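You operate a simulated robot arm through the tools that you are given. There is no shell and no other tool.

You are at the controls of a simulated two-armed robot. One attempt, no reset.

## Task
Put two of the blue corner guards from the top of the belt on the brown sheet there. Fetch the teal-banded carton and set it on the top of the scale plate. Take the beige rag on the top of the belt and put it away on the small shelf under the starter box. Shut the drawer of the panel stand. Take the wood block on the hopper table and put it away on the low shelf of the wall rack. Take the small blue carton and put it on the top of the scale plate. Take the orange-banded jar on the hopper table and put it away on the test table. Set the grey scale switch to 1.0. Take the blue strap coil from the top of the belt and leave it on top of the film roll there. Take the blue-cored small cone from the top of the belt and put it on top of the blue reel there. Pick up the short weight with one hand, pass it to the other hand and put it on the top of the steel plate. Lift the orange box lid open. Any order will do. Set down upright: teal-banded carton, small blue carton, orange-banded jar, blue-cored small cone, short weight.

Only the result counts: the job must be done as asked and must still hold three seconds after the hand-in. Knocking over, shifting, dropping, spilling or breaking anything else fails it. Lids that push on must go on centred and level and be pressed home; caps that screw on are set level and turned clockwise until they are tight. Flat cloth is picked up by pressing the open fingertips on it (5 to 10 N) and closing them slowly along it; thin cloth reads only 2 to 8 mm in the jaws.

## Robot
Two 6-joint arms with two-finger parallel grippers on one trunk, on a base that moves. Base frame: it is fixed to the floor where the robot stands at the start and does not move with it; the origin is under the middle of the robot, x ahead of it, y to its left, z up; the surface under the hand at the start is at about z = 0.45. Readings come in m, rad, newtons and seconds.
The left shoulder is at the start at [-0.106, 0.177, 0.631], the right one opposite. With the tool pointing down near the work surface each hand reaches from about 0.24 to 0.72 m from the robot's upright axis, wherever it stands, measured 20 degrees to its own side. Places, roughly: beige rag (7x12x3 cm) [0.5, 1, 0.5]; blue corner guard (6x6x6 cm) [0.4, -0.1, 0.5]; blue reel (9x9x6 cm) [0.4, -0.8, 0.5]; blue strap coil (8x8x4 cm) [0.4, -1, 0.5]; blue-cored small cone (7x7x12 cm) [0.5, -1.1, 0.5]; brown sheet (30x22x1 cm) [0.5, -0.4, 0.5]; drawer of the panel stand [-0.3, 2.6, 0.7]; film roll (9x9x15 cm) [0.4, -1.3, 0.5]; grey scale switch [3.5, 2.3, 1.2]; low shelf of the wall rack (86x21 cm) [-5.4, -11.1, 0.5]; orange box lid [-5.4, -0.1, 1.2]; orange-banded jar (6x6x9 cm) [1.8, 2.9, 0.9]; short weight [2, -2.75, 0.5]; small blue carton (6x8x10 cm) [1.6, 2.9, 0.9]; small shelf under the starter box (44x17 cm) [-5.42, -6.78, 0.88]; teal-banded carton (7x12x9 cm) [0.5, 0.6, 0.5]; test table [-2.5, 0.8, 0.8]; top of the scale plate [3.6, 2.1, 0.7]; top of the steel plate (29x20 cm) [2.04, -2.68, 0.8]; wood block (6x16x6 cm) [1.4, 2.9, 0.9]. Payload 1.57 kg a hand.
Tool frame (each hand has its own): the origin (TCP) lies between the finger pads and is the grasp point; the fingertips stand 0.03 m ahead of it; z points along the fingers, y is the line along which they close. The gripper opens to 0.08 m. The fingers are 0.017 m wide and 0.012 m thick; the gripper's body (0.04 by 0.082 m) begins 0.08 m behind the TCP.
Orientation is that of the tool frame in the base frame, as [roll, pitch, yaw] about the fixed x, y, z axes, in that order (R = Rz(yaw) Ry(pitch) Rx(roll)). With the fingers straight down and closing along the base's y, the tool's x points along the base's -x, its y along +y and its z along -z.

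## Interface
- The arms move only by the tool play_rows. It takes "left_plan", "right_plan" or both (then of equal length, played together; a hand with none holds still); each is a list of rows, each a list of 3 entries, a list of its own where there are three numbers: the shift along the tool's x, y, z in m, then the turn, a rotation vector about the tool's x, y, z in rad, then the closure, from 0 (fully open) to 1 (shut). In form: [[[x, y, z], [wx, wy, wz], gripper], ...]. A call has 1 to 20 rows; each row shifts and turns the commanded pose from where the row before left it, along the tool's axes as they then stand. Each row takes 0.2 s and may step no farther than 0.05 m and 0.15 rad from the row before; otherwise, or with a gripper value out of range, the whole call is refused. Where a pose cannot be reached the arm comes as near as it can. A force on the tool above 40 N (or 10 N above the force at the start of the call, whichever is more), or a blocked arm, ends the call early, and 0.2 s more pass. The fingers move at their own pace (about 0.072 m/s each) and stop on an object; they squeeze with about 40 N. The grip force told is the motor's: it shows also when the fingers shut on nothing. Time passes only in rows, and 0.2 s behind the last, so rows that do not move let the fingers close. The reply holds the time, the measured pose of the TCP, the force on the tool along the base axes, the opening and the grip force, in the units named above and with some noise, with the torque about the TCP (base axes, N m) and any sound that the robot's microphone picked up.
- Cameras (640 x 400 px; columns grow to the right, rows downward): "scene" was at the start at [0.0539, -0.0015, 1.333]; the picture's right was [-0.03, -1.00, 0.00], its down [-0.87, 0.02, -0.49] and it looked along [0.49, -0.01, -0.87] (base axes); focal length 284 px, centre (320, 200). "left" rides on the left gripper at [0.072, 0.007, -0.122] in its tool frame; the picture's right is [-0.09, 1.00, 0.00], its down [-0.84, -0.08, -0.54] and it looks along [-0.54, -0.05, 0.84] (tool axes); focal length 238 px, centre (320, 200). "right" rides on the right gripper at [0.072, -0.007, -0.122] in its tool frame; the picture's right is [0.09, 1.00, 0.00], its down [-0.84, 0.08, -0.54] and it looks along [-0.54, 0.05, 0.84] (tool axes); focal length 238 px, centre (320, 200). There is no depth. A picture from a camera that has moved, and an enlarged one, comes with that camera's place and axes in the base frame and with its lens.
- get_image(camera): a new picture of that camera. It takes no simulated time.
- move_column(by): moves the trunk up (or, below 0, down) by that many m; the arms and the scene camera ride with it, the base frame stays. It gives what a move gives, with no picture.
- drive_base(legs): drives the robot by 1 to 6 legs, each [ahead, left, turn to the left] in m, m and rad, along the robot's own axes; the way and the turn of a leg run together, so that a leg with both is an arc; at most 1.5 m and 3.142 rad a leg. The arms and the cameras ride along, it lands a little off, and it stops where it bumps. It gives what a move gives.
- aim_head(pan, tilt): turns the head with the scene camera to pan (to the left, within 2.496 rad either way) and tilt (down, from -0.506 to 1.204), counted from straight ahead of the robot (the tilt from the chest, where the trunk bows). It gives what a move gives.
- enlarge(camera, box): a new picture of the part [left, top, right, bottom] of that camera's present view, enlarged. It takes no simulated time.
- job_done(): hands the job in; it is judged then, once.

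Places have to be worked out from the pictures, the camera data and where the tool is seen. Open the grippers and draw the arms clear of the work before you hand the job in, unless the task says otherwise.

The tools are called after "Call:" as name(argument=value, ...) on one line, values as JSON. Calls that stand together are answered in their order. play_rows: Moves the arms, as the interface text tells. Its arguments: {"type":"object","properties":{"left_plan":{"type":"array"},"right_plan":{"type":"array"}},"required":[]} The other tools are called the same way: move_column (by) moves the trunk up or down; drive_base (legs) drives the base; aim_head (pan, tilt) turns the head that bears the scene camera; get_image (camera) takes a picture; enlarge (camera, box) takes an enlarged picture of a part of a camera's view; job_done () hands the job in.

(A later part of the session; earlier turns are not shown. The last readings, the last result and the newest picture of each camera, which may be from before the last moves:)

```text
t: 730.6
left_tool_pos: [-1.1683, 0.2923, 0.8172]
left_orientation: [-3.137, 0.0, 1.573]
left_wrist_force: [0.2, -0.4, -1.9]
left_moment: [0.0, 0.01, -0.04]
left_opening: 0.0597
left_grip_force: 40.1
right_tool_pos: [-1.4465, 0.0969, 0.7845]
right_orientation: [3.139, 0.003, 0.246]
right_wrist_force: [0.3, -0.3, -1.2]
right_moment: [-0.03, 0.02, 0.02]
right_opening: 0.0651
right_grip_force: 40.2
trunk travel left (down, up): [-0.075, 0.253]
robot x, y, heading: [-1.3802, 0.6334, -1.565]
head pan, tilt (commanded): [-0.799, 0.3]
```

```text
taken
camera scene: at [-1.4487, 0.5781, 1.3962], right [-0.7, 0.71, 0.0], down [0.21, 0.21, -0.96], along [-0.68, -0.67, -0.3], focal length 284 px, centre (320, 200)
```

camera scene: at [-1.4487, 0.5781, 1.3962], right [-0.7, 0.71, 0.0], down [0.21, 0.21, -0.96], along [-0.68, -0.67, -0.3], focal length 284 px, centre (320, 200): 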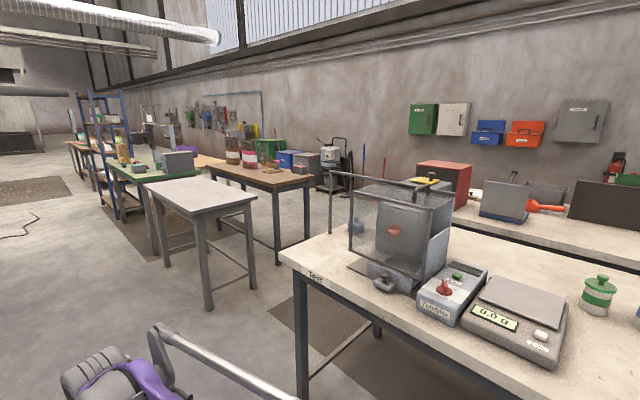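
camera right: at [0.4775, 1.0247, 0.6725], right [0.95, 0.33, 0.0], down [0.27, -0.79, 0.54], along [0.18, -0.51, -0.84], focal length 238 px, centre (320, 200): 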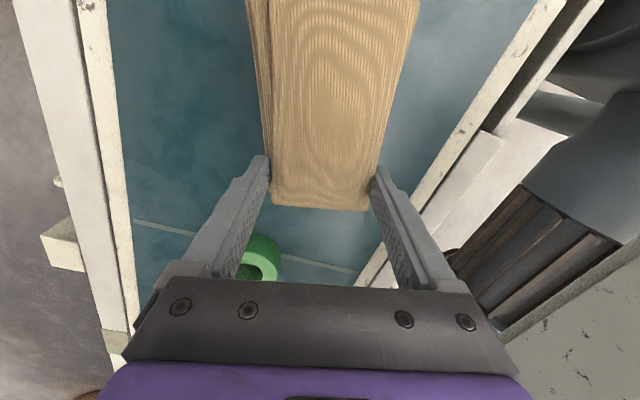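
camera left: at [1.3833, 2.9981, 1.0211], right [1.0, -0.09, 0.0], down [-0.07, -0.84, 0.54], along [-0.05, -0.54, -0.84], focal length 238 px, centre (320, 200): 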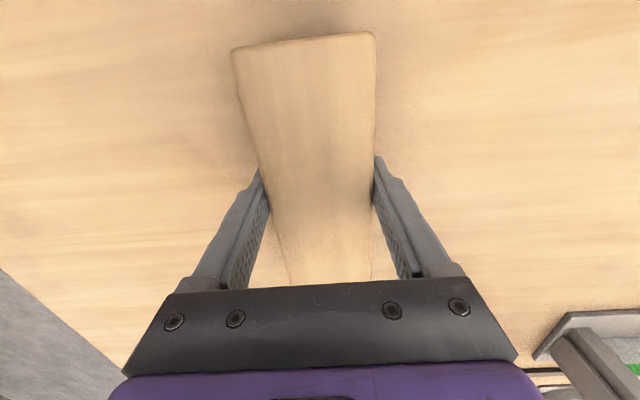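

The corridor south along x≈-1.45 is clear. I drive down it and look west from there for the starter box.

Call:
drive_base(legs=[[1.45, -0.05, 0], [1.45, 0, 0], [1.45, 0, 0]])

Call:
get_image(camera="scene")

Call:
aim_head(pan=-0.2, tilt=0.25)

Call:
get_image(camera="scene")

```text
t: 751.5
left_tool_pos: [-1.2196, -4.067, 0.8177]
left_orientation: [-3.136, 0.0, 1.575]
left_wrist_force: [-0.2, -0.6, -2.4]
left_moment: [0.03, 0.01, -0.02]
left_opening: 0.0596
left_grip_force: 39.5
right_tool_pos: [-1.4996, -4.2609, 0.7855]
right_orientation: [3.138, 0.002, 0.248]
right_wrist_force: [-0.5, -0.3, -0.6]
right_moment: [0.02, 0.03, 0.04]
right_opening: 0.0648
right_grip_force: 39.6
trunk travel left (down, up): [-0.075, 0.253]
robot x, y, heading: [-1.4318, -3.7255, -1.563]
head pan, tilt (commanded): [-0.799, 0.3]
```

```text
taken
camera scene: at [-1.5011, -3.7808, 1.3962], right [-0.7, 0.71, 0.0], down [0.21, 0.21, -0.96], along [-0.68, -0.67, -0.3], focal length 284 px, centre (320, 200)
```

scene: 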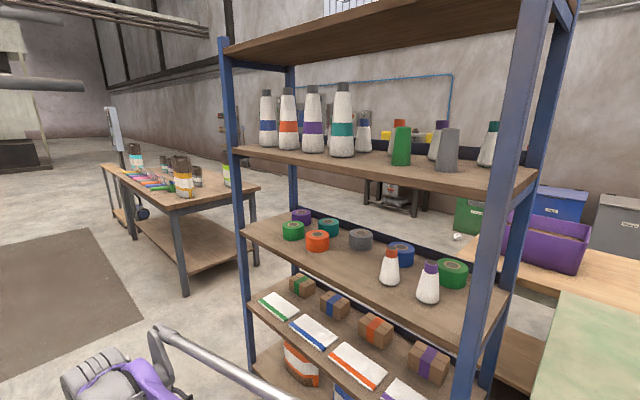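

```text
t: 752.5
left_tool_pos: [-1.2216, -4.0659, 0.8182]
left_orientation: [-3.135, 0.0, 1.574]
left_wrist_force: [0.0, -0.8, -1.6]
left_moment: [0.01, 0.01, -0.01]
left_opening: 0.0596
left_grip_force: 39.7
right_tool_pos: [-1.4985, -4.261, 0.7846]
right_orientation: [3.138, 0.003, 0.247]
right_wrist_force: [-0.1, 0.0, -1.0]
right_moment: [-0.03, 0.03, -0.01]
right_opening: 0.0648
right_grip_force: 39.8
trunk travel left (down, up): [-0.075, 0.253]
robot x, y, heading: [-1.4319, -3.7264, -1.562]
head pan, tilt (commanded): [-0.201, 0.25]
```

```text
taken
camera scene: at [-1.4527, -3.8068, 1.4009], right [-0.98, 0.19, 0.0], down [0.05, 0.24, -0.97], along [-0.19, -0.95, -0.25], focal length 284 px, centre (320, 200)
```

scene: 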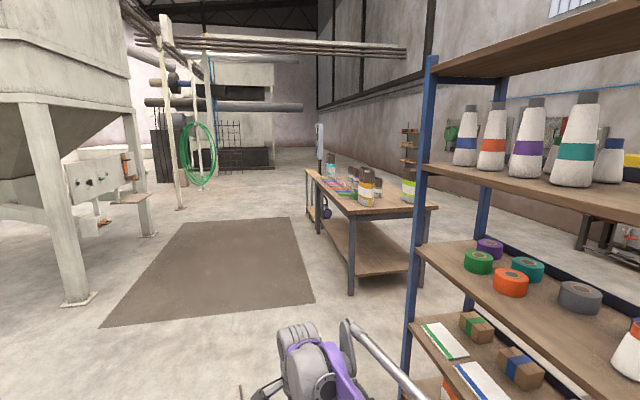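

I continue south past the brown table's end and look toward the west wall from there.

Call:
drive_base(legs=[[1.45, 0, 0], [1.45, 0, 0], [1.45, 0, 0]])

Call:
aim_head(pan=-1.3, tilt=0.25)

Call:
get_image(camera="scene")

Call:
aim_head(pan=-0.5, tilt=0.25)

Call:
get_image(camera="scene")

```text
t: 773.3
left_tool_pos: [-1.2161, -8.4118, 0.8188]
left_orientation: [-3.136, 0.001, 1.559]
left_wrist_force: [0.2, 0.2, -2.9]
left_moment: [0.03, -0.03, -0.01]
left_opening: 0.0598
left_grip_force: 40.0
right_tool_pos: [-1.4985, -8.6028, 0.7858]
right_orientation: [3.139, 0.003, 0.235]
right_wrist_force: [0.4, 0.0, -0.7]
right_moment: [-0.03, 0.02, -0.01]
right_opening: 0.0648
right_grip_force: 40.2
trunk travel left (down, up): [-0.075, 0.253]
robot x, y, heading: [-1.4264, -8.072, -1.578]
head pan, tilt (commanded): [-0.201, 0.25]
```

```text
t: 774.6
left_tool_pos: [-1.2163, -8.4123, 0.8184]
left_orientation: [-3.137, 0.0, 1.558]
left_wrist_force: [0.2, 0.4, -3.2]
left_moment: [0.07, 0.01, -0.01]
left_opening: 0.0598
left_grip_force: 40.0
right_tool_pos: [-1.498, -8.6023, 0.7854]
right_orientation: [3.137, 0.002, 0.232]
right_wrist_force: [0.6, -0.1, -0.1]
right_moment: [-0.02, 0.03, -0.01]
right_opening: 0.065
right_grip_force: 40.1
trunk travel left (down, up): [-0.075, 0.253]
robot x, y, heading: [-1.4266, -8.0689, -1.58]
head pan, tilt (commanded): [-1.3, 0.25]
```

```text
taken
camera scene: at [-1.5161, -8.0821, 1.4009], right [-0.26, 0.97, 0.0], down [0.24, 0.06, -0.97], along [-0.94, -0.25, -0.25], focal length 284 px, centre (320, 200)
```

scene: 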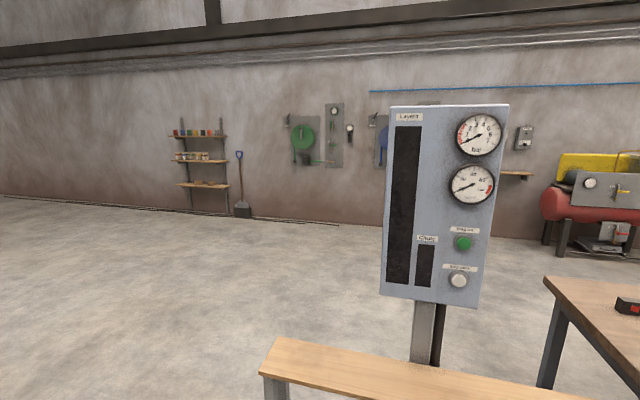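

```text
t: 775.7
left_tool_pos: [-1.2169, -8.4132, 0.8177]
left_orientation: [-3.137, -0.001, 1.557]
left_wrist_force: [0.4, 0.7, -2.9]
left_moment: [0.0, 0.0, -0.03]
left_opening: 0.0597
left_grip_force: 39.6
right_tool_pos: [-1.499, -8.6035, 0.785]
right_orientation: [3.138, 0.001, 0.234]
right_wrist_force: [0.4, 0.8, -1.3]
right_moment: [-0.01, 0.04, -0.01]
right_opening: 0.0651
right_grip_force: 40.0
trunk travel left (down, up): [-0.075, 0.253]
robot x, y, heading: [-1.4278, -8.0697, -1.582]
head pan, tilt (commanded): [-0.499, 0.25]
```

```text
taken
camera scene: at [-1.4713, -8.1395, 1.4009], right [-0.87, 0.49, 0.0], down [0.12, 0.22, -0.97], along [-0.47, -0.85, -0.25], focal length 284 px, centre (320, 200)
```

scene: 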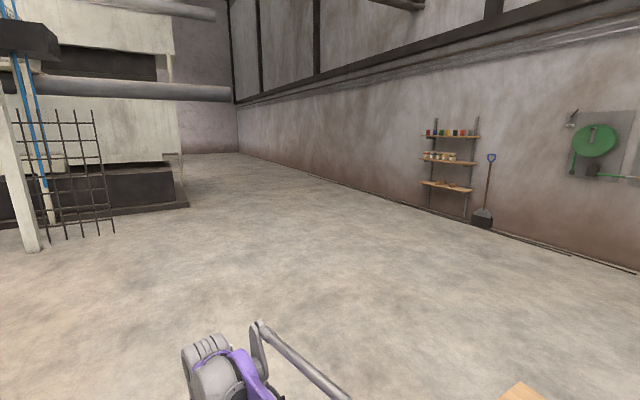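

I can see the wall rack (three shelves) and the starter box with its small shelf on the west wall. I go around the gauge stand and approach the starter box, facing the wall.

Call:
drive_base(legs=[[1.35, 0, 0], [0, 0, -1.565], [1.45, 0, 0], [1.3, 0, 0]])

Call:
aim_head(pan=-0.6, tilt=0.2)

Call:
get_image(camera="scene")

Call:
aim_head(pan=0.8, tilt=0.2)

Call:
get_image(camera="scene")

```text
t: 799.3
left_tool_pos: [-4.544, -9.585, 0.8184]
left_orientation: [-3.136, 0.0, -0.022]
left_wrist_force: [-0.7, 0.0, -2.8]
left_moment: [0.0, 0.0, -0.01]
left_opening: 0.0601
left_grip_force: 39.7
right_tool_pos: [-4.7326, -9.3004, 0.7844]
right_orientation: [3.137, 0.002, -1.353]
right_wrist_force: [-0.7, 0.1, -0.9]
right_moment: [0.01, -0.01, -0.02]
right_opening: 0.065
right_grip_force: 40.0
trunk travel left (down, up): [-0.075, 0.253]
robot x, y, heading: [-4.198, -9.3811, 3.12]
head pan, tilt (commanded): [-0.499, 0.25]
```

```text
t: 800.0
left_tool_pos: [-4.5447, -9.5834, 0.8184]
left_orientation: [-3.136, 0.0, -0.025]
left_wrist_force: [0.0, 0.5, -2.9]
left_moment: [0.0, 0.0, 0.02]
left_opening: 0.0597
left_grip_force: 39.8
right_tool_pos: [-4.7318, -9.2997, 0.7847]
right_orientation: [3.138, 0.001, -1.35]
right_wrist_force: [-0.1, 0.6, -1.1]
right_moment: [0.03, 0.0, -0.01]
right_opening: 0.0648
right_grip_force: 39.6
trunk travel left (down, up): [-0.075, 0.253]
robot x, y, heading: [-4.1993, -9.3762, 3.122]
head pan, tilt (commanded): [-0.6, 0.201]
```

```text
taken
camera scene: at [-4.2652, -9.3261, 1.4055], right [0.58, 0.81, 0.0], down [0.16, -0.12, -0.98], along [-0.8, 0.57, -0.2], focal length 284 px, centre (320, 200)
```

scene: 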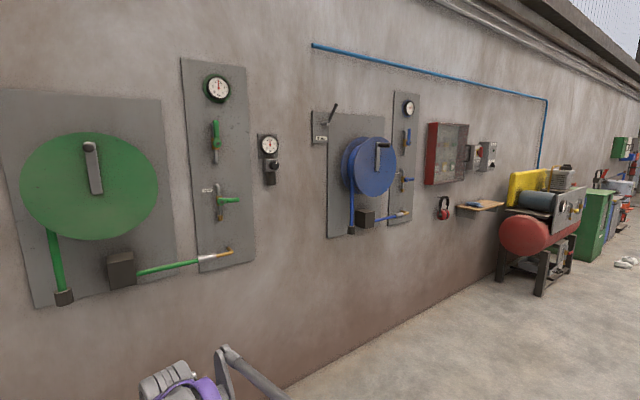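

```text
t: 801.5
left_tool_pos: [-4.5445, -9.584, 0.8179]
left_orientation: [-3.136, 0.001, -0.025]
left_wrist_force: [0.5, -0.1, -2.7]
left_moment: [0.03, -0.01, -0.01]
left_opening: 0.0595
left_grip_force: 39.8
right_tool_pos: [-4.7309, -9.2997, 0.7863]
right_orientation: [3.136, 0.001, -1.35]
right_wrist_force: [0.5, 0.4, -1.1]
right_moment: [0.08, 0.0, -0.01]
right_opening: 0.0651
right_grip_force: 39.4
trunk travel left (down, up): [-0.075, 0.253]
robot x, y, heading: [-4.2018, -9.3794, 3.125]
head pan, tilt (commanded): [0.799, 0.201]
```

```text
taken
camera scene: at [-4.2558, -9.4457, 1.4055], right [-0.7, 0.71, 0.0], down [0.14, 0.14, -0.98], along [-0.7, -0.69, -0.2], focal length 284 px, centre (320, 200)
```

scene: 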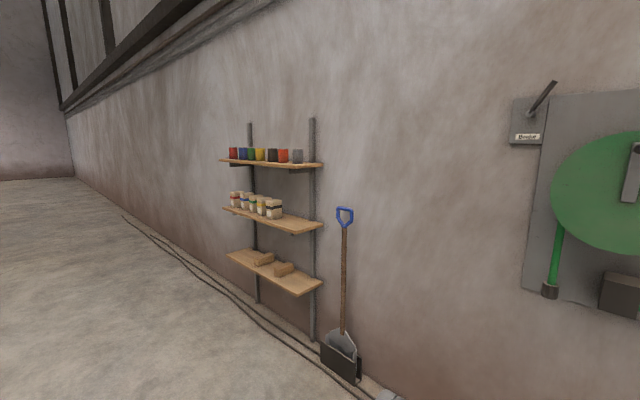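

First the rag: I strafe north along the wall to the starter box shelf.

Call:
drive_base(legs=[[0, -1.3, 0], [0, -1.3, 0.015]])

Call:
aim_head(pan=0.0, tilt=0.35)

Call:
get_image(camera="scene")

```text
t: 824.4
left_tool_pos: [-4.4695, -6.9689, 0.8181]
left_orientation: [-3.136, 0.002, -0.031]
left_wrist_force: [0.3, -0.1, -3.1]
left_moment: [0.0, 0.0, 0.0]
left_opening: 0.0598
left_grip_force: 40.0
right_tool_pos: [-4.6537, -6.6834, 0.7839]
right_orientation: [3.138, 0.002, -1.358]
right_wrist_force: [0.5, 0.3, -1.1]
right_moment: [0.02, 0.02, 0.01]
right_opening: 0.0648
right_grip_force: 40.5
trunk travel left (down, up): [-0.075, 0.253]
robot x, y, heading: [-4.1189, -6.7667, 3.116]
head pan, tilt (commanded): [0.799, 0.201]
```

```text
t: 825.6
left_tool_pos: [-4.4685, -6.9686, 0.8173]
left_orientation: [-3.137, -0.001, -0.032]
left_wrist_force: [0.0, 0.4, -2.1]
left_moment: [-0.01, -0.03, -0.01]
left_opening: 0.0598
left_grip_force: 39.8
right_tool_pos: [-4.6529, -6.6837, 0.7856]
right_orientation: [3.138, 0.001, -1.357]
right_wrist_force: [-0.2, -0.4, -0.3]
right_moment: [0.03, 0.03, 0.01]
right_opening: 0.0648
right_grip_force: 40.1
trunk travel left (down, up): [-0.075, 0.253]
robot x, y, heading: [-4.1201, -6.7654, 3.116]
head pan, tilt (commanded): [0.0, 0.351]
```

```text
taken
camera scene: at [-4.2049, -6.7654, 1.3915], right [0.03, 1.0, 0.0], down [0.34, -0.01, -0.94], along [-0.94, 0.03, -0.34], focal length 284 px, centre (320, 200)
```

scene: 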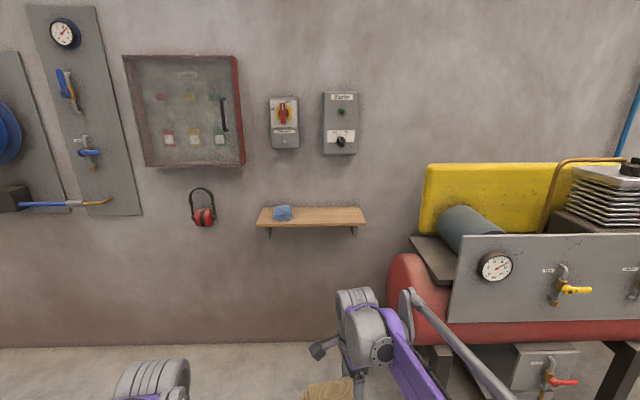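

The small shelf (y≈-6.98…-6.54, z≈0.88) has a free right part, but the starter box overhangs it, so the hand must lean back. I raise the trunk and tilt the right hand ~25° toward the wall.

Call:
move_column(by=0.2)

Call:
play_rows(right_plan=[[[0, 0, 0], [0, 0, 0.107], 0.6], [[0, 0, 0], [0, 0, 0.107], 0.6], [[0, 0, 0], [-0.1453, 0, 0], 0.6], [[0, 0, 0], [-0.1453, 0, 0], 0.6], [[0, 0, 0], [-0.1453, 0, 0], 0.6]])

Call:
drive_base(legs=[[0.58, 0, 0.02]])

Call:
get_image(camera="scene")

Call:
get_image(camera="right")

```text
t: 827.7
left_tool_pos: [-4.4677, -6.9684, 1.0179]
left_orientation: [-3.137, 0.0, -0.032]
left_wrist_force: [-0.2, 0.3, -3.1]
left_moment: [0.0, -0.01, 0.02]
left_opening: 0.0594
left_grip_force: 39.8
right_tool_pos: [-4.6524, -6.6828, 0.9853]
right_orientation: [3.138, 0.002, -1.359]
right_wrist_force: [0.0, 0.9, -1.4]
right_moment: [0.06, -0.01, 0.03]
right_opening: 0.0651
right_grip_force: 40.3
trunk travel left (down, up): [-0.275, 0.053]
robot x, y, heading: [-4.1214, -6.7689, 3.113]
head pan, tilt (commanded): [0.0, 0.351]
```

```text
t: 828.9
left_tool_pos: [-4.4685, -6.9687, 1.0192]
left_orientation: [-3.137, 0.002, -0.032]
left_wrist_force: [0.3, 0.4, -2.4]
left_moment: [-0.02, -0.03, -0.01]
left_opening: 0.0598
left_grip_force: 39.9
right_tool_pos: [-4.6534, -6.6844, 0.9859]
right_orientation: [2.697, -0.002, -1.572]
right_wrist_force: [0.7, 0.1, -1.1]
right_moment: [0.03, 0.02, 0.04]
right_opening: 0.0648
right_grip_force: 40.3
trunk travel left (down, up): [-0.275, 0.053]
robot x, y, heading: [-4.1211, -6.7717, 3.113]
head pan, tilt (commanded): [0.0, 0.351]
```

```text
t: 832.2
left_tool_pos: [-5.0452, -6.9658, 1.0182]
left_orientation: [-3.136, -0.001, -0.013]
left_wrist_force: [0.2, -0.3, -2.4]
left_moment: [-0.03, -0.06, 0.02]
left_opening: 0.0595
left_grip_force: 40.4
right_tool_pos: [-5.2356, -6.6841, 0.985]
right_orientation: [2.7, 0.0, -1.551]
right_wrist_force: [0.6, -0.3, -0.5]
right_moment: [0.03, -0.01, -0.02]
right_opening: 0.065
right_grip_force: 40.0
trunk travel left (down, up): [-0.275, 0.053]
robot x, y, heading: [-4.7041, -6.7598, 3.13]
head pan, tilt (commanded): [0.0, 0.351]
```

```text
taken
camera scene: at [-4.7554, -6.7563, 1.5979], right [0.01, 1.0, 0.0], down [0.34, 0.0, -0.94], along [-0.94, 0.01, -0.34], focal length 284 px, centre (320, 200)
```

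scene: 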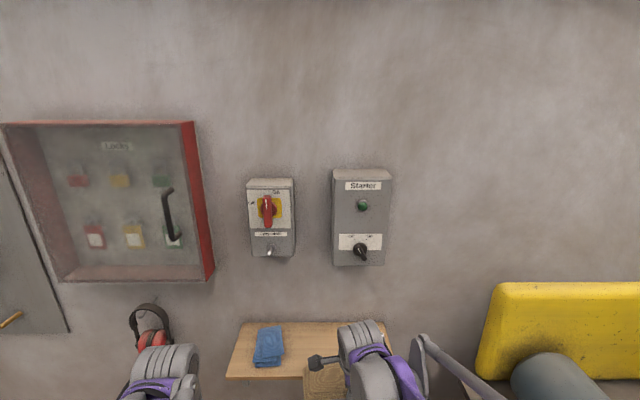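

```text
taken
camera right: at [-5.1771, -6.7532, 1.0918], right [-0.9, -0.11, 0.42], down [0.15, 0.84, 0.52], along [-0.41, 0.53, -0.74], focal length 238 px, centre (320, 200)
```

right: 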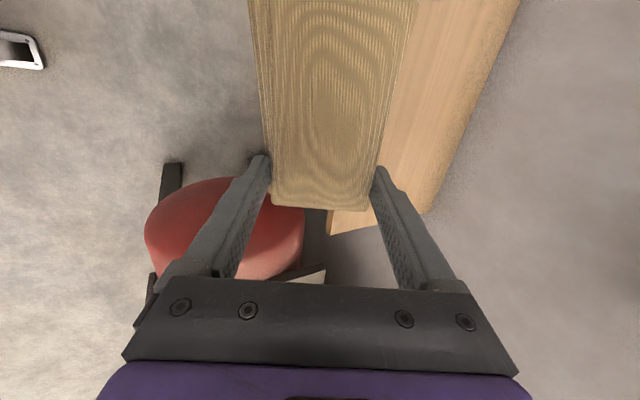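

The starter box overhangs only ~8 cm; with the lean-back my wrist stays clear. I drive 12 cm closer and shift over the free part of the shelf.

Call:
drive_base(legs=[[0.12, 0, 0.01]])

Call:
play_rows(right_plan=[[[-0.028, 0.025, 0.012], [0, 0, 0], 0.6], [[-0.028, 0.025, 0.012], [0, 0, 0], 0.6], [[0, 0, 0], [0, 0, 0], 0.6]])

Call:
get_image(camera="right")

Call:
aim_head(pan=-0.1, tilt=0.8)

Call:
get_image(camera="scene")

```text
t: 833.5
left_tool_pos: [-5.1626, -6.9683, 1.0173]
left_orientation: [-3.137, 0.0, -0.001]
left_wrist_force: [0.6, 0.3, -3.0]
left_moment: [-0.01, -0.03, 0.06]
left_opening: 0.0599
left_grip_force: 39.9
right_tool_pos: [-5.356, -6.6893, 0.9854]
right_orientation: [2.7, 0.0, -1.541]
right_wrist_force: [0.6, -0.3, -0.9]
right_moment: [0.01, -0.02, -0.01]
right_opening: 0.0651
right_grip_force: 40.0
trunk travel left (down, up): [-0.275, 0.053]
robot x, y, heading: [-4.8217, -6.7577, -3.136]
head pan, tilt (commanded): [0.0, 0.351]
```

```text
t: 834.3
left_tool_pos: [-5.1614, -6.9687, 1.0182]
left_orientation: [-3.135, 0.003, -0.002]
left_wrist_force: [-0.7, 0.0, -2.1]
left_moment: [0.0, -0.05, 0.01]
left_opening: 0.0598
left_grip_force: 39.9
right_tool_pos: [-5.4129, -6.6345, 0.9868]
right_orientation: [2.701, 0.0, -1.542]
right_wrist_force: [-0.1, -0.5, 0.1]
right_moment: [0.03, 0.02, -0.02]
right_opening: 0.0651
right_grip_force: 39.7
trunk travel left (down, up): [-0.275, 0.053]
robot x, y, heading: [-4.8221, -6.7559, -3.143]
head pan, tilt (commanded): [0.0, 0.351]
```

```text
taken
camera right: at [-5.353, -6.7035, 1.0929], right [-0.9, -0.12, 0.42], down [0.14, 0.84, 0.52], along [-0.42, 0.53, -0.74], focal length 238 px, centre (320, 200)
```

right: 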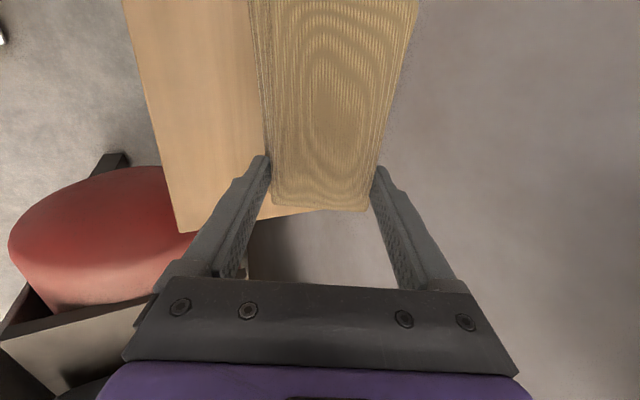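

```text
t: 835.2
left_tool_pos: [-5.1628, -6.9677, 1.0181]
left_orientation: [-3.139, -0.001, -0.001]
left_wrist_force: [0.6, 0.9, -2.2]
left_moment: [0.03, 0.0, -0.01]
left_opening: 0.0597
left_grip_force: 40.2
right_tool_pos: [-5.4136, -6.6336, 0.9854]
right_orientation: [2.703, 0.001, -1.542]
right_wrist_force: [-0.2, 0.4, -1.2]
right_moment: [0.05, 0.0, 0.0]
right_opening: 0.0649
right_grip_force: 40.2
trunk travel left (down, up): [-0.275, 0.053]
robot x, y, heading: [-4.8203, -6.7557, -3.142]
head pan, tilt (commanded): [-0.099, 0.799]
```

```text
taken
camera scene: at [-4.8618, -6.7485, 1.5584], right [0.1, 1.0, 0.0], down [0.71, -0.07, -0.7], along [-0.69, 0.07, -0.72], focal length 284 px, centre (320, 200)
```

scene: 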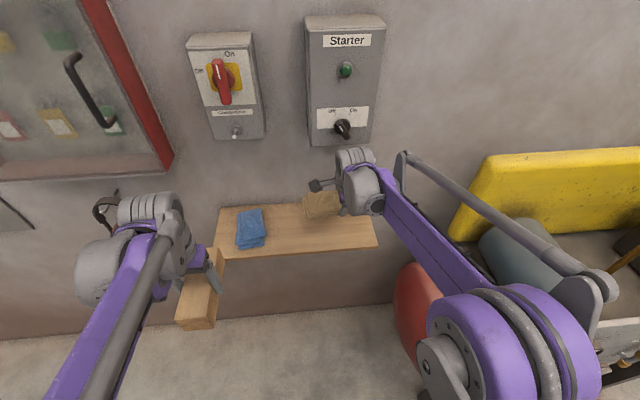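

The rag hovers over the free shelf area. I lower it to near contact, then creep.

Call:
play_rows(right_plan=[[[0, -0.0107, 0.0226], [0, 0, 0], 0.6], [[0, -0.0085, 0.0181], [0, 0, 0], 0.6], [[0, 0, 0], [0, 0, 0], 0.6]])

Call:
play_rows(right_plan=[[[0, -0.0026, 0.0054], [0, 0, 0], 0.6], [[0, 0, 0], [0, 0, 0], 0.6]])

```text
t: 836.0
left_tool_pos: [-5.1627, -6.968, 1.0167]
left_orientation: [-3.137, -0.001, -0.002]
left_wrist_force: [-0.3, 0.0, -2.1]
left_moment: [0.0, 0.01, -0.01]
left_opening: 0.0596
left_grip_force: 40.1
right_tool_pos: [-5.4138, -6.6348, 0.9394]
right_orientation: [2.703, 0.0, -1.54]
right_wrist_force: [-0.5, 0.9, 0.2]
right_moment: [0.03, 0.02, 0.03]
right_opening: 0.0649
right_grip_force: 40.3
trunk travel left (down, up): [-0.275, 0.053]
robot x, y, heading: [-4.8196, -6.7576, -3.139]
head pan, tilt (commanded): [-0.099, 0.799]
```

```text
t: 836.6
left_tool_pos: [-5.1618, -6.9682, 1.0185]
left_orientation: [-3.137, 0.001, -0.001]
left_wrist_force: [0.3, 0.0, -2.3]
left_moment: [0.01, 0.01, -0.01]
left_opening: 0.0595
left_grip_force: 40.0
right_tool_pos: [-5.4147, -6.6348, 0.9337]
right_orientation: [2.704, 0.001, -1.54]
right_wrist_force: [-0.4, 0.2, -1.0]
right_moment: [0.03, -0.02, 0.02]
right_opening: 0.0647
right_grip_force: 39.9
trunk travel left (down, up): [-0.275, 0.053]
robot x, y, heading: [-4.8225, -6.7562, -3.14]
head pan, tilt (commanded): [-0.099, 0.799]
```

Call:
play_rows(right_plan=[[[0, -0.0021, 0.0045], [0, 0, 0], 0.6], [[0, 0, 0], [0, 0, 0], 0.6]])

Call:
play_rows(right_plan=[[[0, -0.0017, 0.0036], [0, 0, 0], 0.6], [[0, 0, 0], [0, 0, 0], 0.6]])

Call:
enlarge(camera="scene", box=[200, 120, 420, 280])

```text
t: 837.2
left_tool_pos: [-5.1617, -6.9683, 1.0187]
left_orientation: [-3.138, 0.001, -0.001]
left_wrist_force: [-0.5, -0.4, -2.2]
left_moment: [0.02, -0.03, 0.04]
left_opening: 0.0595
left_grip_force: 40.1
right_tool_pos: [-5.4127, -6.635, 0.9281]
right_orientation: [2.701, 0.0, -1.541]
right_wrist_force: [-0.1, -0.5, 0.1]
right_moment: [0.01, -0.01, 0.0]
right_opening: 0.065
right_grip_force: 40.3
trunk travel left (down, up): [-0.275, 0.053]
robot x, y, heading: [-4.82, -6.7572, -3.141]
head pan, tilt (commanded): [-0.099, 0.799]
```

```text
t: 837.8
left_tool_pos: [-5.1617, -6.9684, 1.0184]
left_orientation: [-3.135, -0.001, -0.002]
left_wrist_force: [-1.0, -0.3, -2.5]
left_moment: [-0.01, -0.04, -0.02]
left_opening: 0.0596
left_grip_force: 39.9
right_tool_pos: [-5.4136, -6.6345, 0.9256]
right_orientation: [2.702, 0.0, -1.541]
right_wrist_force: [-0.1, -0.9, -1.4]
right_moment: [0.02, -0.04, -0.01]
right_opening: 0.0648
right_grip_force: 40.1
trunk travel left (down, up): [-0.275, 0.053]
robot x, y, heading: [-4.8187, -6.7574, -3.141]
head pan, tilt (commanded): [-0.099, 0.799]
```

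```text
2.50 times, centred on (310, 200) of scene
camera zoom: at [-4.8617, -6.7484, 1.5583], right [0.1, 1.0, 0.0], down [0.71, -0.07, -0.7], along [-0.69, 0.07, -0.72], focal length 711 px, centre (345, 200)
```

zoom: 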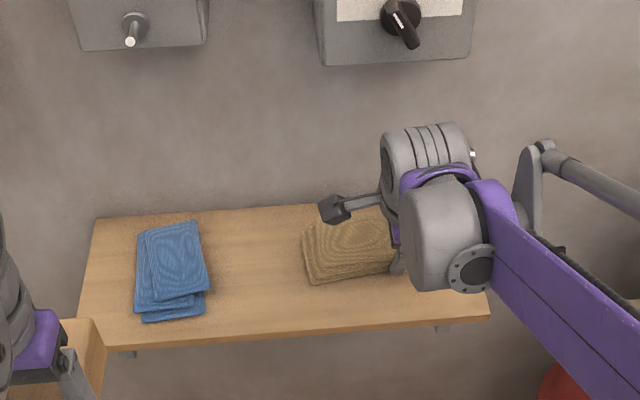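

Call:
play_rows(right_plan=[[[0, -0.0017, 0.0036], [0, 0, 0], 0.6], [[0, 0, 0], [0, 0, 0], 0.6]])

Call:
play_rows(right_plan=[[[0, -0.0017, 0.0036], [0, 0, 0], 0.6], [[0, 0, 0], [0, 0, 0], 0.6]])

```text
t: 838.4
left_tool_pos: [-5.1614, -6.9683, 1.0181]
left_orientation: [-3.135, 0.001, -0.003]
left_wrist_force: [0.2, -0.1, -2.6]
left_moment: [0.0, -0.06, -0.04]
left_opening: 0.0598
left_grip_force: 41.0
right_tool_pos: [-5.4129, -6.6338, 0.9218]
right_orientation: [2.699, 0.0, -1.542]
right_wrist_force: [-5.6, 2.7, 16.5]
right_moment: [-1.22, -0.04, -0.33]
right_opening: 0.0649
right_grip_force: 39.4
trunk travel left (down, up): [-0.275, 0.053]
robot x, y, heading: [-4.8187, -6.7559, -3.143]
head pan, tilt (commanded): [-0.099, 0.799]
```

```text
t: 838.8
left_tool_pos: [-5.1606, -6.9669, 1.0188]
left_orientation: [-3.135, 0.003, -0.002]
left_wrist_force: [1.1, -0.6, -1.9]
left_moment: [0.0, -0.02, -0.03]
left_opening: 0.0599
left_grip_force: 40.0
right_tool_pos: [-5.4132, -6.6346, 0.9202]
right_orientation: [2.695, 0.002, -1.543]
right_wrist_force: [3.2, 1.3, 24.6]
right_moment: [-0.33, -0.54, 0.05]
right_opening: 0.0649
right_grip_force: 40.0
trunk travel left (down, up): [-0.275, 0.053]
robot x, y, heading: [-4.822, -6.7581, -3.142]
head pan, tilt (commanded): [-0.099, 0.799]
stopped in row 2 (right hand): the force on the tool passed its limit at 47 N (the readings are from after the stop); the commanded pose is now the measured one
```

Contact. I ease up slightly and open gradually so the rag settles flat.

Call:
play_rows(right_plan=[[[0, 0.0006, -0.0013], [0, 0, 0], 0.6], [[0, 0, 0], [0, 0, 0], 0.17], [[0, 0, 0], [0, 0, 0], 0.15], [[0, 0, 0], [0, 0, 0], 0.12], [[0, 0, 0], [0, 0, 0], 0.1], [[0, 0, 0], [0, 0, 0], 0.05], [[0, 0, 0], [0, 0, 0], 0.0], [[0, 0, 0], [0, 0, 0], 0.0]])

Call:
get_image(camera="right")

Call:
enlarge(camera="scene", box=[200, 120, 420, 280])

```text
t: 840.6
left_tool_pos: [-5.1621, -6.9678, 1.0175]
left_orientation: [-3.137, 0.002, -0.003]
left_wrist_force: [-0.1, 0.4, -2.6]
left_moment: [0.0, -0.02, 0.01]
left_opening: 0.0597
left_grip_force: 39.8
right_tool_pos: [-5.4148, -6.6347, 0.9216]
right_orientation: [2.693, 0.002, -1.542]
right_wrist_force: [-7.6, 2.1, 26.9]
right_moment: [0.04, -0.41, 0.05]
right_opening: 0.0677
right_grip_force: 0.0
trunk travel left (down, up): [-0.275, 0.053]
robot x, y, heading: [-4.8226, -6.7578, -3.141]
head pan, tilt (commanded): [-0.099, 0.799]
```

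```text
taken
camera right: at [-5.3537, -6.7036, 1.0277], right [-0.89, -0.12, 0.43], down [0.14, 0.84, 0.52], along [-0.42, 0.53, -0.74], focal length 238 px, centre (320, 200)
```

right: 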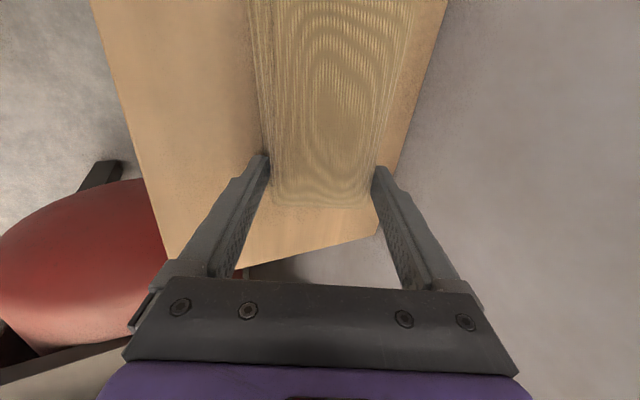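

```text
2.50 times, centred on (310, 200) of scene
camera zoom: at [-4.8602, -6.7486, 1.5585], right [0.1, 1.0, 0.0], down [0.71, -0.07, -0.7], along [-0.69, 0.07, -0.72], focal length 711 px, centre (345, 200)
```

zoom: 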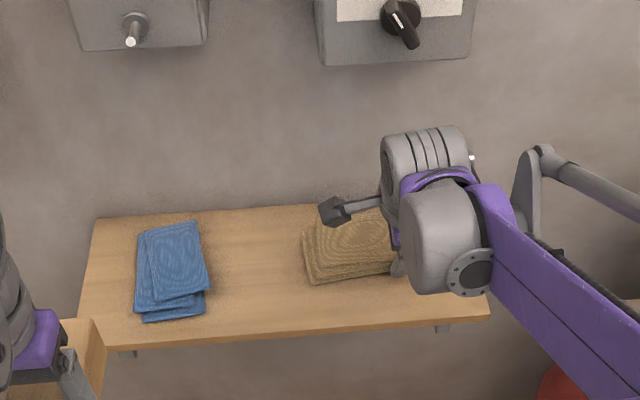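

The near fingertip presses on the shelf as it opens. I raise the hand a few mm while it finishes opening.

Call:
play_rows(right_plan=[[[0, 0.0013, -0.0027], [0, 0, 0], 0.0], [[0, 0.0013, -0.0027], [0, 0, 0], 0.0], [[0, 0.0013, -0.0027], [0, 0, 0], 0.0], [[0, 0, 0], [0, 0, 0], 0.0]])

Call:
get_image(camera="right")

Call:
enlarge(camera="scene", box=[200, 120, 420, 280])

```text
t: 841.6
left_tool_pos: [-5.1617, -6.968, 1.0174]
left_orientation: [-3.137, -0.002, -0.002]
left_wrist_force: [-0.7, 0.7, -2.2]
left_moment: [-0.02, -0.01, 0.03]
left_opening: 0.0592
left_grip_force: 40.2
right_tool_pos: [-5.4149, -6.6347, 0.9294]
right_orientation: [2.697, 0.003, -1.541]
right_wrist_force: [0.4, 0.0, -0.6]
right_moment: [-0.01, 0.01, -0.02]
right_opening: 0.0799
right_grip_force: 0.0
trunk travel left (down, up): [-0.275, 0.053]
robot x, y, heading: [-4.823, -6.752, -3.142]
head pan, tilt (commanded): [-0.099, 0.799]
```

```text
taken
camera right: at [-5.3542, -6.7038, 1.0358], right [-0.9, -0.12, 0.43], down [0.14, 0.84, 0.52], along [-0.42, 0.53, -0.74], focal length 238 px, centre (320, 200)
```

right: 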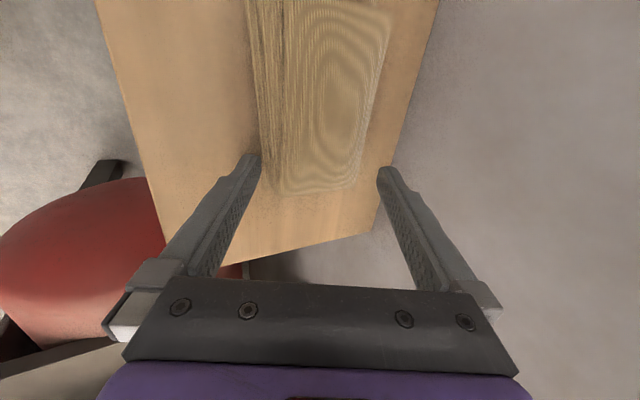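

```text
2.50 times, centred on (310, 200) of scene
camera zoom: at [-4.8617, -6.7484, 1.5583], right [0.1, 1.0, 0.0], down [0.71, -0.07, -0.7], along [-0.69, 0.07, -0.72], focal length 711 px, centre (345, 200)
```

zoom: 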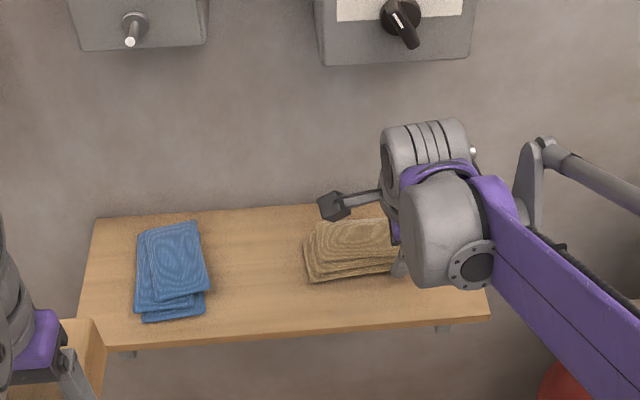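

The rag lies flat on the shelf. I retreat along the tool axis, up and away from the wall.

Call:
play_rows(right_plan=[[[0, 0, -0.03], [0, 0, 0], 0.0], [[0, 0, -0.04], [0, 0, 0], 0.0], [[0, -0.02, -0.03], [0, 0, 0], 0.0], [[0, -0.04, 0.0], [0, 0, 0], 0.0], [[0, -0.04, 0.0], [0, 0, 0], 0.0]])

Call:
get_image(camera="scene")

```text
t: 842.8
left_tool_pos: [-5.1626, -6.9679, 1.0176]
left_orientation: [-3.137, 0.002, -0.002]
left_wrist_force: [-1.2, 0.2, -2.4]
left_moment: [-0.02, 0.03, -0.01]
left_opening: 0.0598
left_grip_force: 39.7
right_tool_pos: [-5.2799, -6.631, 0.9759]
right_orientation: [2.696, 0.003, -1.541]
right_wrist_force: [0.1, -0.8, -0.4]
right_moment: [0.02, 0.01, -0.04]
right_opening: 0.08
right_grip_force: 0.1
trunk travel left (down, up): [-0.275, 0.053]
robot x, y, heading: [-4.8223, -6.7575, -3.137]
head pan, tilt (commanded): [-0.099, 0.799]
```

```text
taken
camera scene: at [-4.8606, -6.7483, 1.5583], right [0.1, 1.0, 0.0], down [0.71, -0.07, -0.7], along [-0.69, 0.07, -0.72], focal length 284 px, centre (320, 200)
```

scene: 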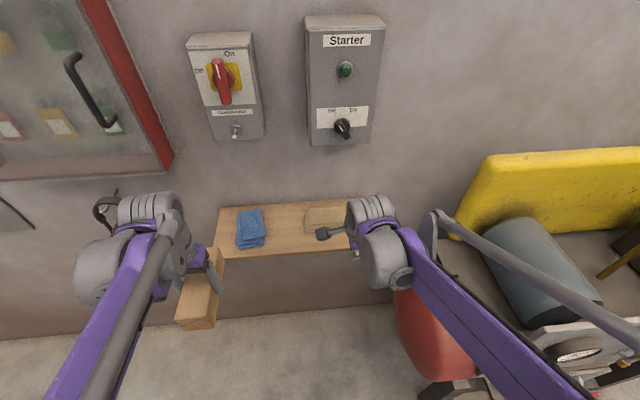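

The rag is in place. I back off, lower the trunk, return the right hand to neutral, and head to the wall rack.

Call:
drive_base(legs=[[-0.5, 0, 0]])

Call:
move_column(by=-0.2)

Call:
play_rows(right_plan=[[[0, 0, 0], [0.1453, 0, 0], 0], [[0, 0, 0], [0.1453, 0, 0], 0], [[0, 0, 0], [0.1453, 0, 0], 0], [[0, 0, 0], [0, 0, -0.142], 0], [[0, 0, 0], [0, 0, -0.142], 0], [[0, 0, 0], [0, 0, -0.142], 0], [[0, 0, 0], [0, 0, -0.142], 0], [[0, 0, 0], [0, 0, -0.142], 0], [[0, 0, 0], [0, 0, -0.142], 0], [[0, 0, 0], [0, 0, -0.142], 0], [[0, 0, 0], [0, 0, -0.142], 0], [[0, 0, 0], [0, 0, -0.142], 0], [[0, 0, 0], [0, 0, -0.142], 0], [[0, 0, 0], [0, 0, -0.142], 0]])

Call:
drive_base(legs=[[0, 1.45, 0], [0, 1.45, 0], [0, 1.3, 0]])

Call:
aim_head(pan=0.0, tilt=0.5)

Call:
get_image(camera="scene")

```text
t: 845.7
left_tool_pos: [-4.6681, -6.9668, 1.0177]
left_orientation: [-3.135, -0.001, 0.0]
left_wrist_force: [0.8, 0.3, -3.2]
left_moment: [0.03, -0.03, -0.03]
left_opening: 0.0597
left_grip_force: 40.2
right_tool_pos: [-4.7856, -6.6291, 0.9767]
right_orientation: [2.694, 0.002, -1.542]
right_wrist_force: [0.0, 0.1, -0.6]
right_moment: [0.03, -0.02, 0.02]
right_opening: 0.0799
right_grip_force: 0.0
trunk travel left (down, up): [-0.275, 0.053]
robot x, y, heading: [-4.3286, -6.758, -3.143]
head pan, tilt (commanded): [-0.099, 0.799]
```

```text
t: 847.9
left_tool_pos: [-4.6678, -6.9672, 0.8172]
left_orientation: [-3.136, 0.001, -0.002]
left_wrist_force: [0.6, -0.1, -1.9]
left_moment: [-0.02, -0.02, 0.02]
left_opening: 0.0596
left_grip_force: 39.7
right_tool_pos: [-4.7869, -6.6297, 0.7759]
right_orientation: [2.696, 0.002, -1.543]
right_wrist_force: [0.7, -0.4, -1.6]
right_moment: [-0.01, 0.01, 0.01]
right_opening: 0.08
right_grip_force: 0.0
trunk travel left (down, up): [-0.075, 0.253]
robot x, y, heading: [-4.3252, -6.7557, -3.14]
head pan, tilt (commanded): [-0.099, 0.799]
```

```text
t: 850.9
left_tool_pos: [-4.668, -6.9671, 0.8165]
left_orientation: [-3.136, 0.001, -0.002]
left_wrist_force: [0.6, 0.0, -2.2]
left_moment: [-0.02, 0.0, -0.03]
left_opening: 0.0596
left_grip_force: 39.9
right_tool_pos: [-4.7864, -6.6301, 0.776]
right_orientation: [-3.14, 0.008, 0.022]
right_wrist_force: [0.6, 0.3, -1.0]
right_moment: [0.01, 0.0, 0.0]
right_opening: 0.08
right_grip_force: 0.0
trunk travel left (down, up): [-0.075, 0.253]
robot x, y, heading: [-4.327, -6.7537, -3.137]
head pan, tilt (commanded): [-0.099, 0.799]
```

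```text
t: 887.6
left_tool_pos: [-4.654, -11.1907, 0.8179]
left_orientation: [-3.137, 0.0, 0.002]
left_wrist_force: [0.3, 0.7, -2.6]
left_moment: [0.02, -0.04, -0.01]
left_opening: 0.0598
left_grip_force: 40.0
right_tool_pos: [-4.7721, -10.8537, 0.7756]
right_orientation: [-3.14, 0.009, 0.023]
right_wrist_force: [0.1, 0.5, 0.7]
right_moment: [0.02, 0.01, 0.0]
right_opening: 0.0802
right_grip_force: 0.0
trunk travel left (down, up): [-0.075, 0.253]
robot x, y, heading: [-4.3113, -10.9765, -3.14]
head pan, tilt (commanded): [-0.099, 0.799]
```

```text
t: 888.4
left_tool_pos: [-4.6515, -11.1905, 0.8179]
left_orientation: [-3.136, 0.0, 0.001]
left_wrist_force: [0.6, -0.8, -2.6]
left_moment: [-0.01, -0.04, -0.02]
left_opening: 0.0596
left_grip_force: 40.3
right_tool_pos: [-4.7732, -10.8533, 0.7746]
right_orientation: [-3.139, 0.008, 0.024]
right_wrist_force: [0.4, 0.3, 0.7]
right_moment: [0.02, -0.01, 0.0]
right_opening: 0.0799
right_grip_force: 0.0
trunk travel left (down, up): [-0.075, 0.253]
robot x, y, heading: [-4.3097, -10.9785, -3.132]
head pan, tilt (commanded): [0.0, 0.499]
```

```text
taken
camera scene: at [-4.3945, -10.9779, 1.3777], right [-0.01, 1.0, 0.0], down [0.48, 0.0, -0.88], along [-0.88, 0.0, -0.48], focal length 284 px, centre (320, 200)
```

scene: 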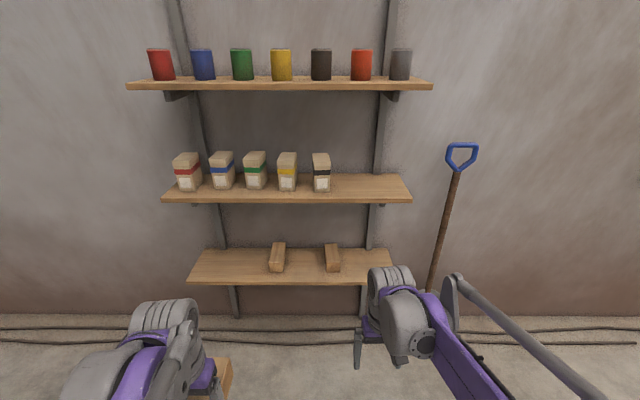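

The low shelf (z≈0.50, x −5.51…−5.31) has free room at its left end, y≈-11.5…-11.25; the mid shelf is at ~0.89. I turn the left hand so the block lies along the shelf and lean the hand back 25°.

Call:
play_rows(left_plan=[[[0, 0, 0], [0, 0, -0.1428], 0.6], [[0, 0, 0], [0, 0, -0.1428], 0.6], [[0, 0, 0], [0, 0, -0.1428], 0.6], [[0, 0, 0], [0, 0, -0.1428], 0.6], [[0, 0, 0], [0, 0, -0.1428], 0.6], [[0, 0, 0], [0, 0, -0.1428], 0.6], [[0, 0, 0], [0, 0, -0.1428], 0.6], [[0, 0, 0], [0, 0, -0.1428], 0.6], [[0, 0, 0], [0, 0, -0.1428], 0.6], [[0, 0, 0], [0, 0, -0.1428], 0.6], [[0, 0, 0], [0, 0, -0.1428], 0.6], [[0, 0, 0], [0.1453, 0, 0], 0.6], [[0, 0, 0], [0.1453, 0, 0], 0.6], [[0, 0, 0], [0.1453, 0, 0], 0.6]])

Call:
drive_base(legs=[[0, 0.2, 0], [0.38, 0, 0]])

Call:
get_image(camera="scene")

Call:
get_image(camera="left")

```text
t: 891.4
left_tool_pos: [-4.6526, -11.1917, 0.8183]
left_orientation: [-2.703, -0.004, 1.575]
left_wrist_force: [0.9, 0.7, -2.0]
left_moment: [0.0, -0.01, -0.04]
left_opening: 0.0596
left_grip_force: 39.9
right_tool_pos: [-4.7727, -10.8528, 0.776]
right_orientation: [-3.141, 0.008, 0.024]
right_wrist_force: [0.0, -0.6, -0.2]
right_moment: [0.04, 0.01, 0.02]
right_opening: 0.0803
right_grip_force: 0.2
trunk travel left (down, up): [-0.075, 0.253]
robot x, y, heading: [-4.3115, -10.9751, -3.14]
head pan, tilt (commanded): [0.0, 0.499]
```

```text
t: 895.8
left_tool_pos: [-5.037, -11.3907, 0.817]
left_orientation: [-2.706, -0.006, 1.57]
left_wrist_force: [0.0, -0.3, -2.6]
left_moment: [0.01, 0.01, 0.0]
left_opening: 0.0597
left_grip_force: 40.2
right_tool_pos: [-5.1559, -11.0528, 0.7765]
right_orientation: [-3.141, 0.007, 0.024]
right_wrist_force: [-0.4, -0.1, 0.4]
right_moment: [0.0, -0.03, 0.02]
right_opening: 0.0798
right_grip_force: 0.0
trunk travel left (down, up): [-0.075, 0.253]
robot x, y, heading: [-4.6982, -11.1811, -3.139]
head pan, tilt (commanded): [0.0, 0.499]
```

```text
taken
camera scene: at [-4.7781, -11.179, 1.3778], right [0.0, 1.0, 0.0], down [0.48, 0.0, -0.88], along [-0.88, 0.0, -0.48], focal length 284 px, centre (320, 200)
```

scene: 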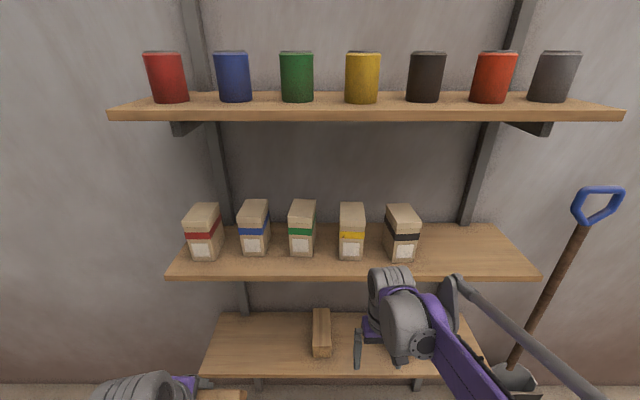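

```text
taken
camera left: at [-4.9799, -11.3182, 0.9266], right [0.9, -0.09, -0.42], down [0.16, -0.84, 0.52], along [-0.4, -0.54, -0.74], focal length 238 px, centre (320, 200)
```

left: 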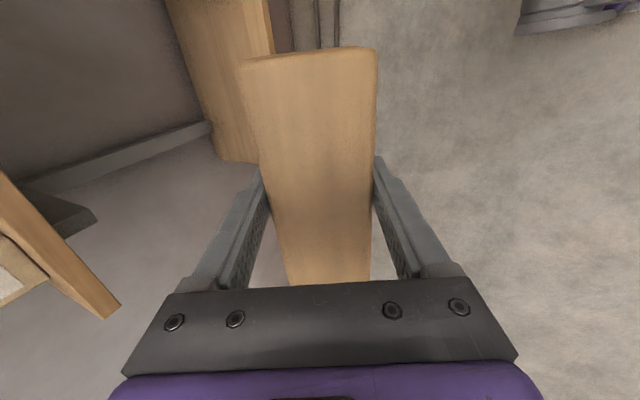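

The pose is right. I lower the block to just above low-shelf height in front of the rack, then move it in under the mid shelf.

Call:
play_rows(left_plan=[[[0, 0.0183, 0.0393], [0, 0, 0], 0.6], [[0, 0.0183, 0.0393], [0, 0, 0], 0.6], [[0, 0.0183, 0.0393], [0, 0, 0], 0.6], [[0, 0.0183, 0.0393], [0, 0, 0], 0.6], [[0, 0.0183, 0.0393], [0, 0, 0], 0.6], [[0.001, -0.0414, 0.0193], [0, 0, 0], 0.6], [[0.001, -0.0414, 0.0193], [0, 0, 0], 0.6], [[0.001, -0.0414, 0.0193], [0, 0, 0], 0.6], [[0, 0, 0], [0, 0, 0], 0.6]])

Call:
aim_head(pan=0.35, tilt=0.8)

Call:
get_image(camera="scene")

Call:
get_image(camera="left")

```text
t: 897.8
left_tool_pos: [-5.1733, -11.3883, 0.6003]
left_orientation: [-2.707, -0.006, 1.57]
left_wrist_force: [-0.6, 0.7, -3.2]
left_moment: [0.0, -0.03, -0.01]
left_opening: 0.0595
left_grip_force: 39.6
right_tool_pos: [-5.1546, -11.0535, 0.7753]
right_orientation: [-3.14, 0.01, 0.023]
right_wrist_force: [-0.2, 0.7, 0.2]
right_moment: [0.02, -0.01, 0.0]
right_opening: 0.0799
right_grip_force: 0.0
trunk travel left (down, up): [-0.075, 0.253]
robot x, y, heading: [-4.6938, -11.1796, -3.131]
head pan, tilt (commanded): [0.0, 0.499]
```

```text
t: 898.7
left_tool_pos: [-5.1729, -11.3876, 0.6028]
left_orientation: [-2.707, -0.007, 1.573]
left_wrist_force: [0.4, 2.0, -2.3]
left_moment: [0.04, -0.03, 0.01]
left_opening: 0.0597
left_grip_force: 40.0
right_tool_pos: [-5.1569, -11.0534, 0.777]
right_orientation: [-3.139, 0.008, 0.023]
right_wrist_force: [1.0, -0.1, -0.3]
right_moment: [0.0, 0.01, 0.0]
right_opening: 0.0798
right_grip_force: 0.1
trunk travel left (down, up): [-0.075, 0.253]
robot x, y, heading: [-4.6961, -11.1816, -3.137]
head pan, tilt (commanded): [0.351, 0.799]
```

```text
taken
camera scene: at [-4.7623, -11.2066, 1.3519], right [-0.35, 0.94, 0.0], down [0.67, 0.25, -0.7], along [-0.65, -0.24, -0.72], focal length 284 px, centre (320, 200)
```

scene: 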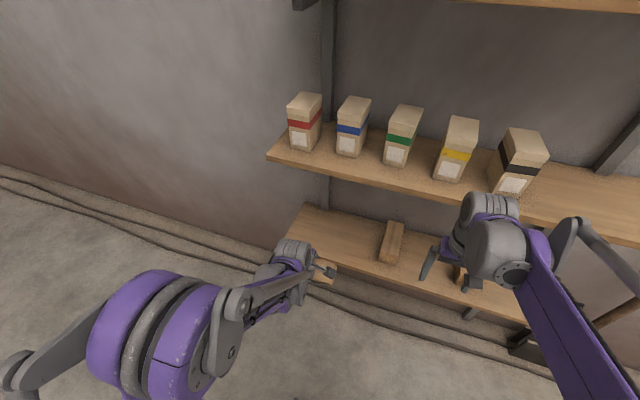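

```text
taken
camera left: at [-5.1163, -11.3154, 0.7106], right [0.9, -0.09, -0.42], down [0.16, -0.84, 0.52], along [-0.4, -0.54, -0.74], focal length 238 px, centre (320, 200)
```

left: 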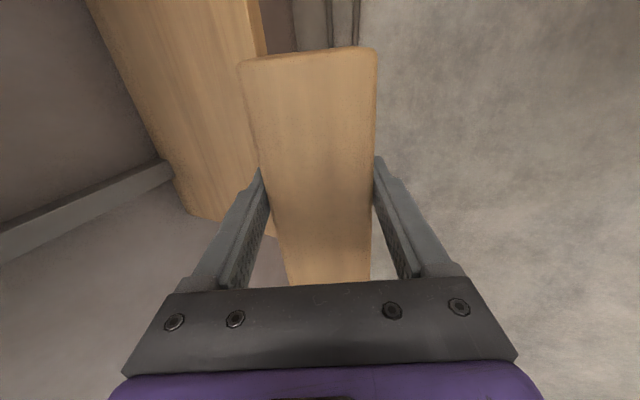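

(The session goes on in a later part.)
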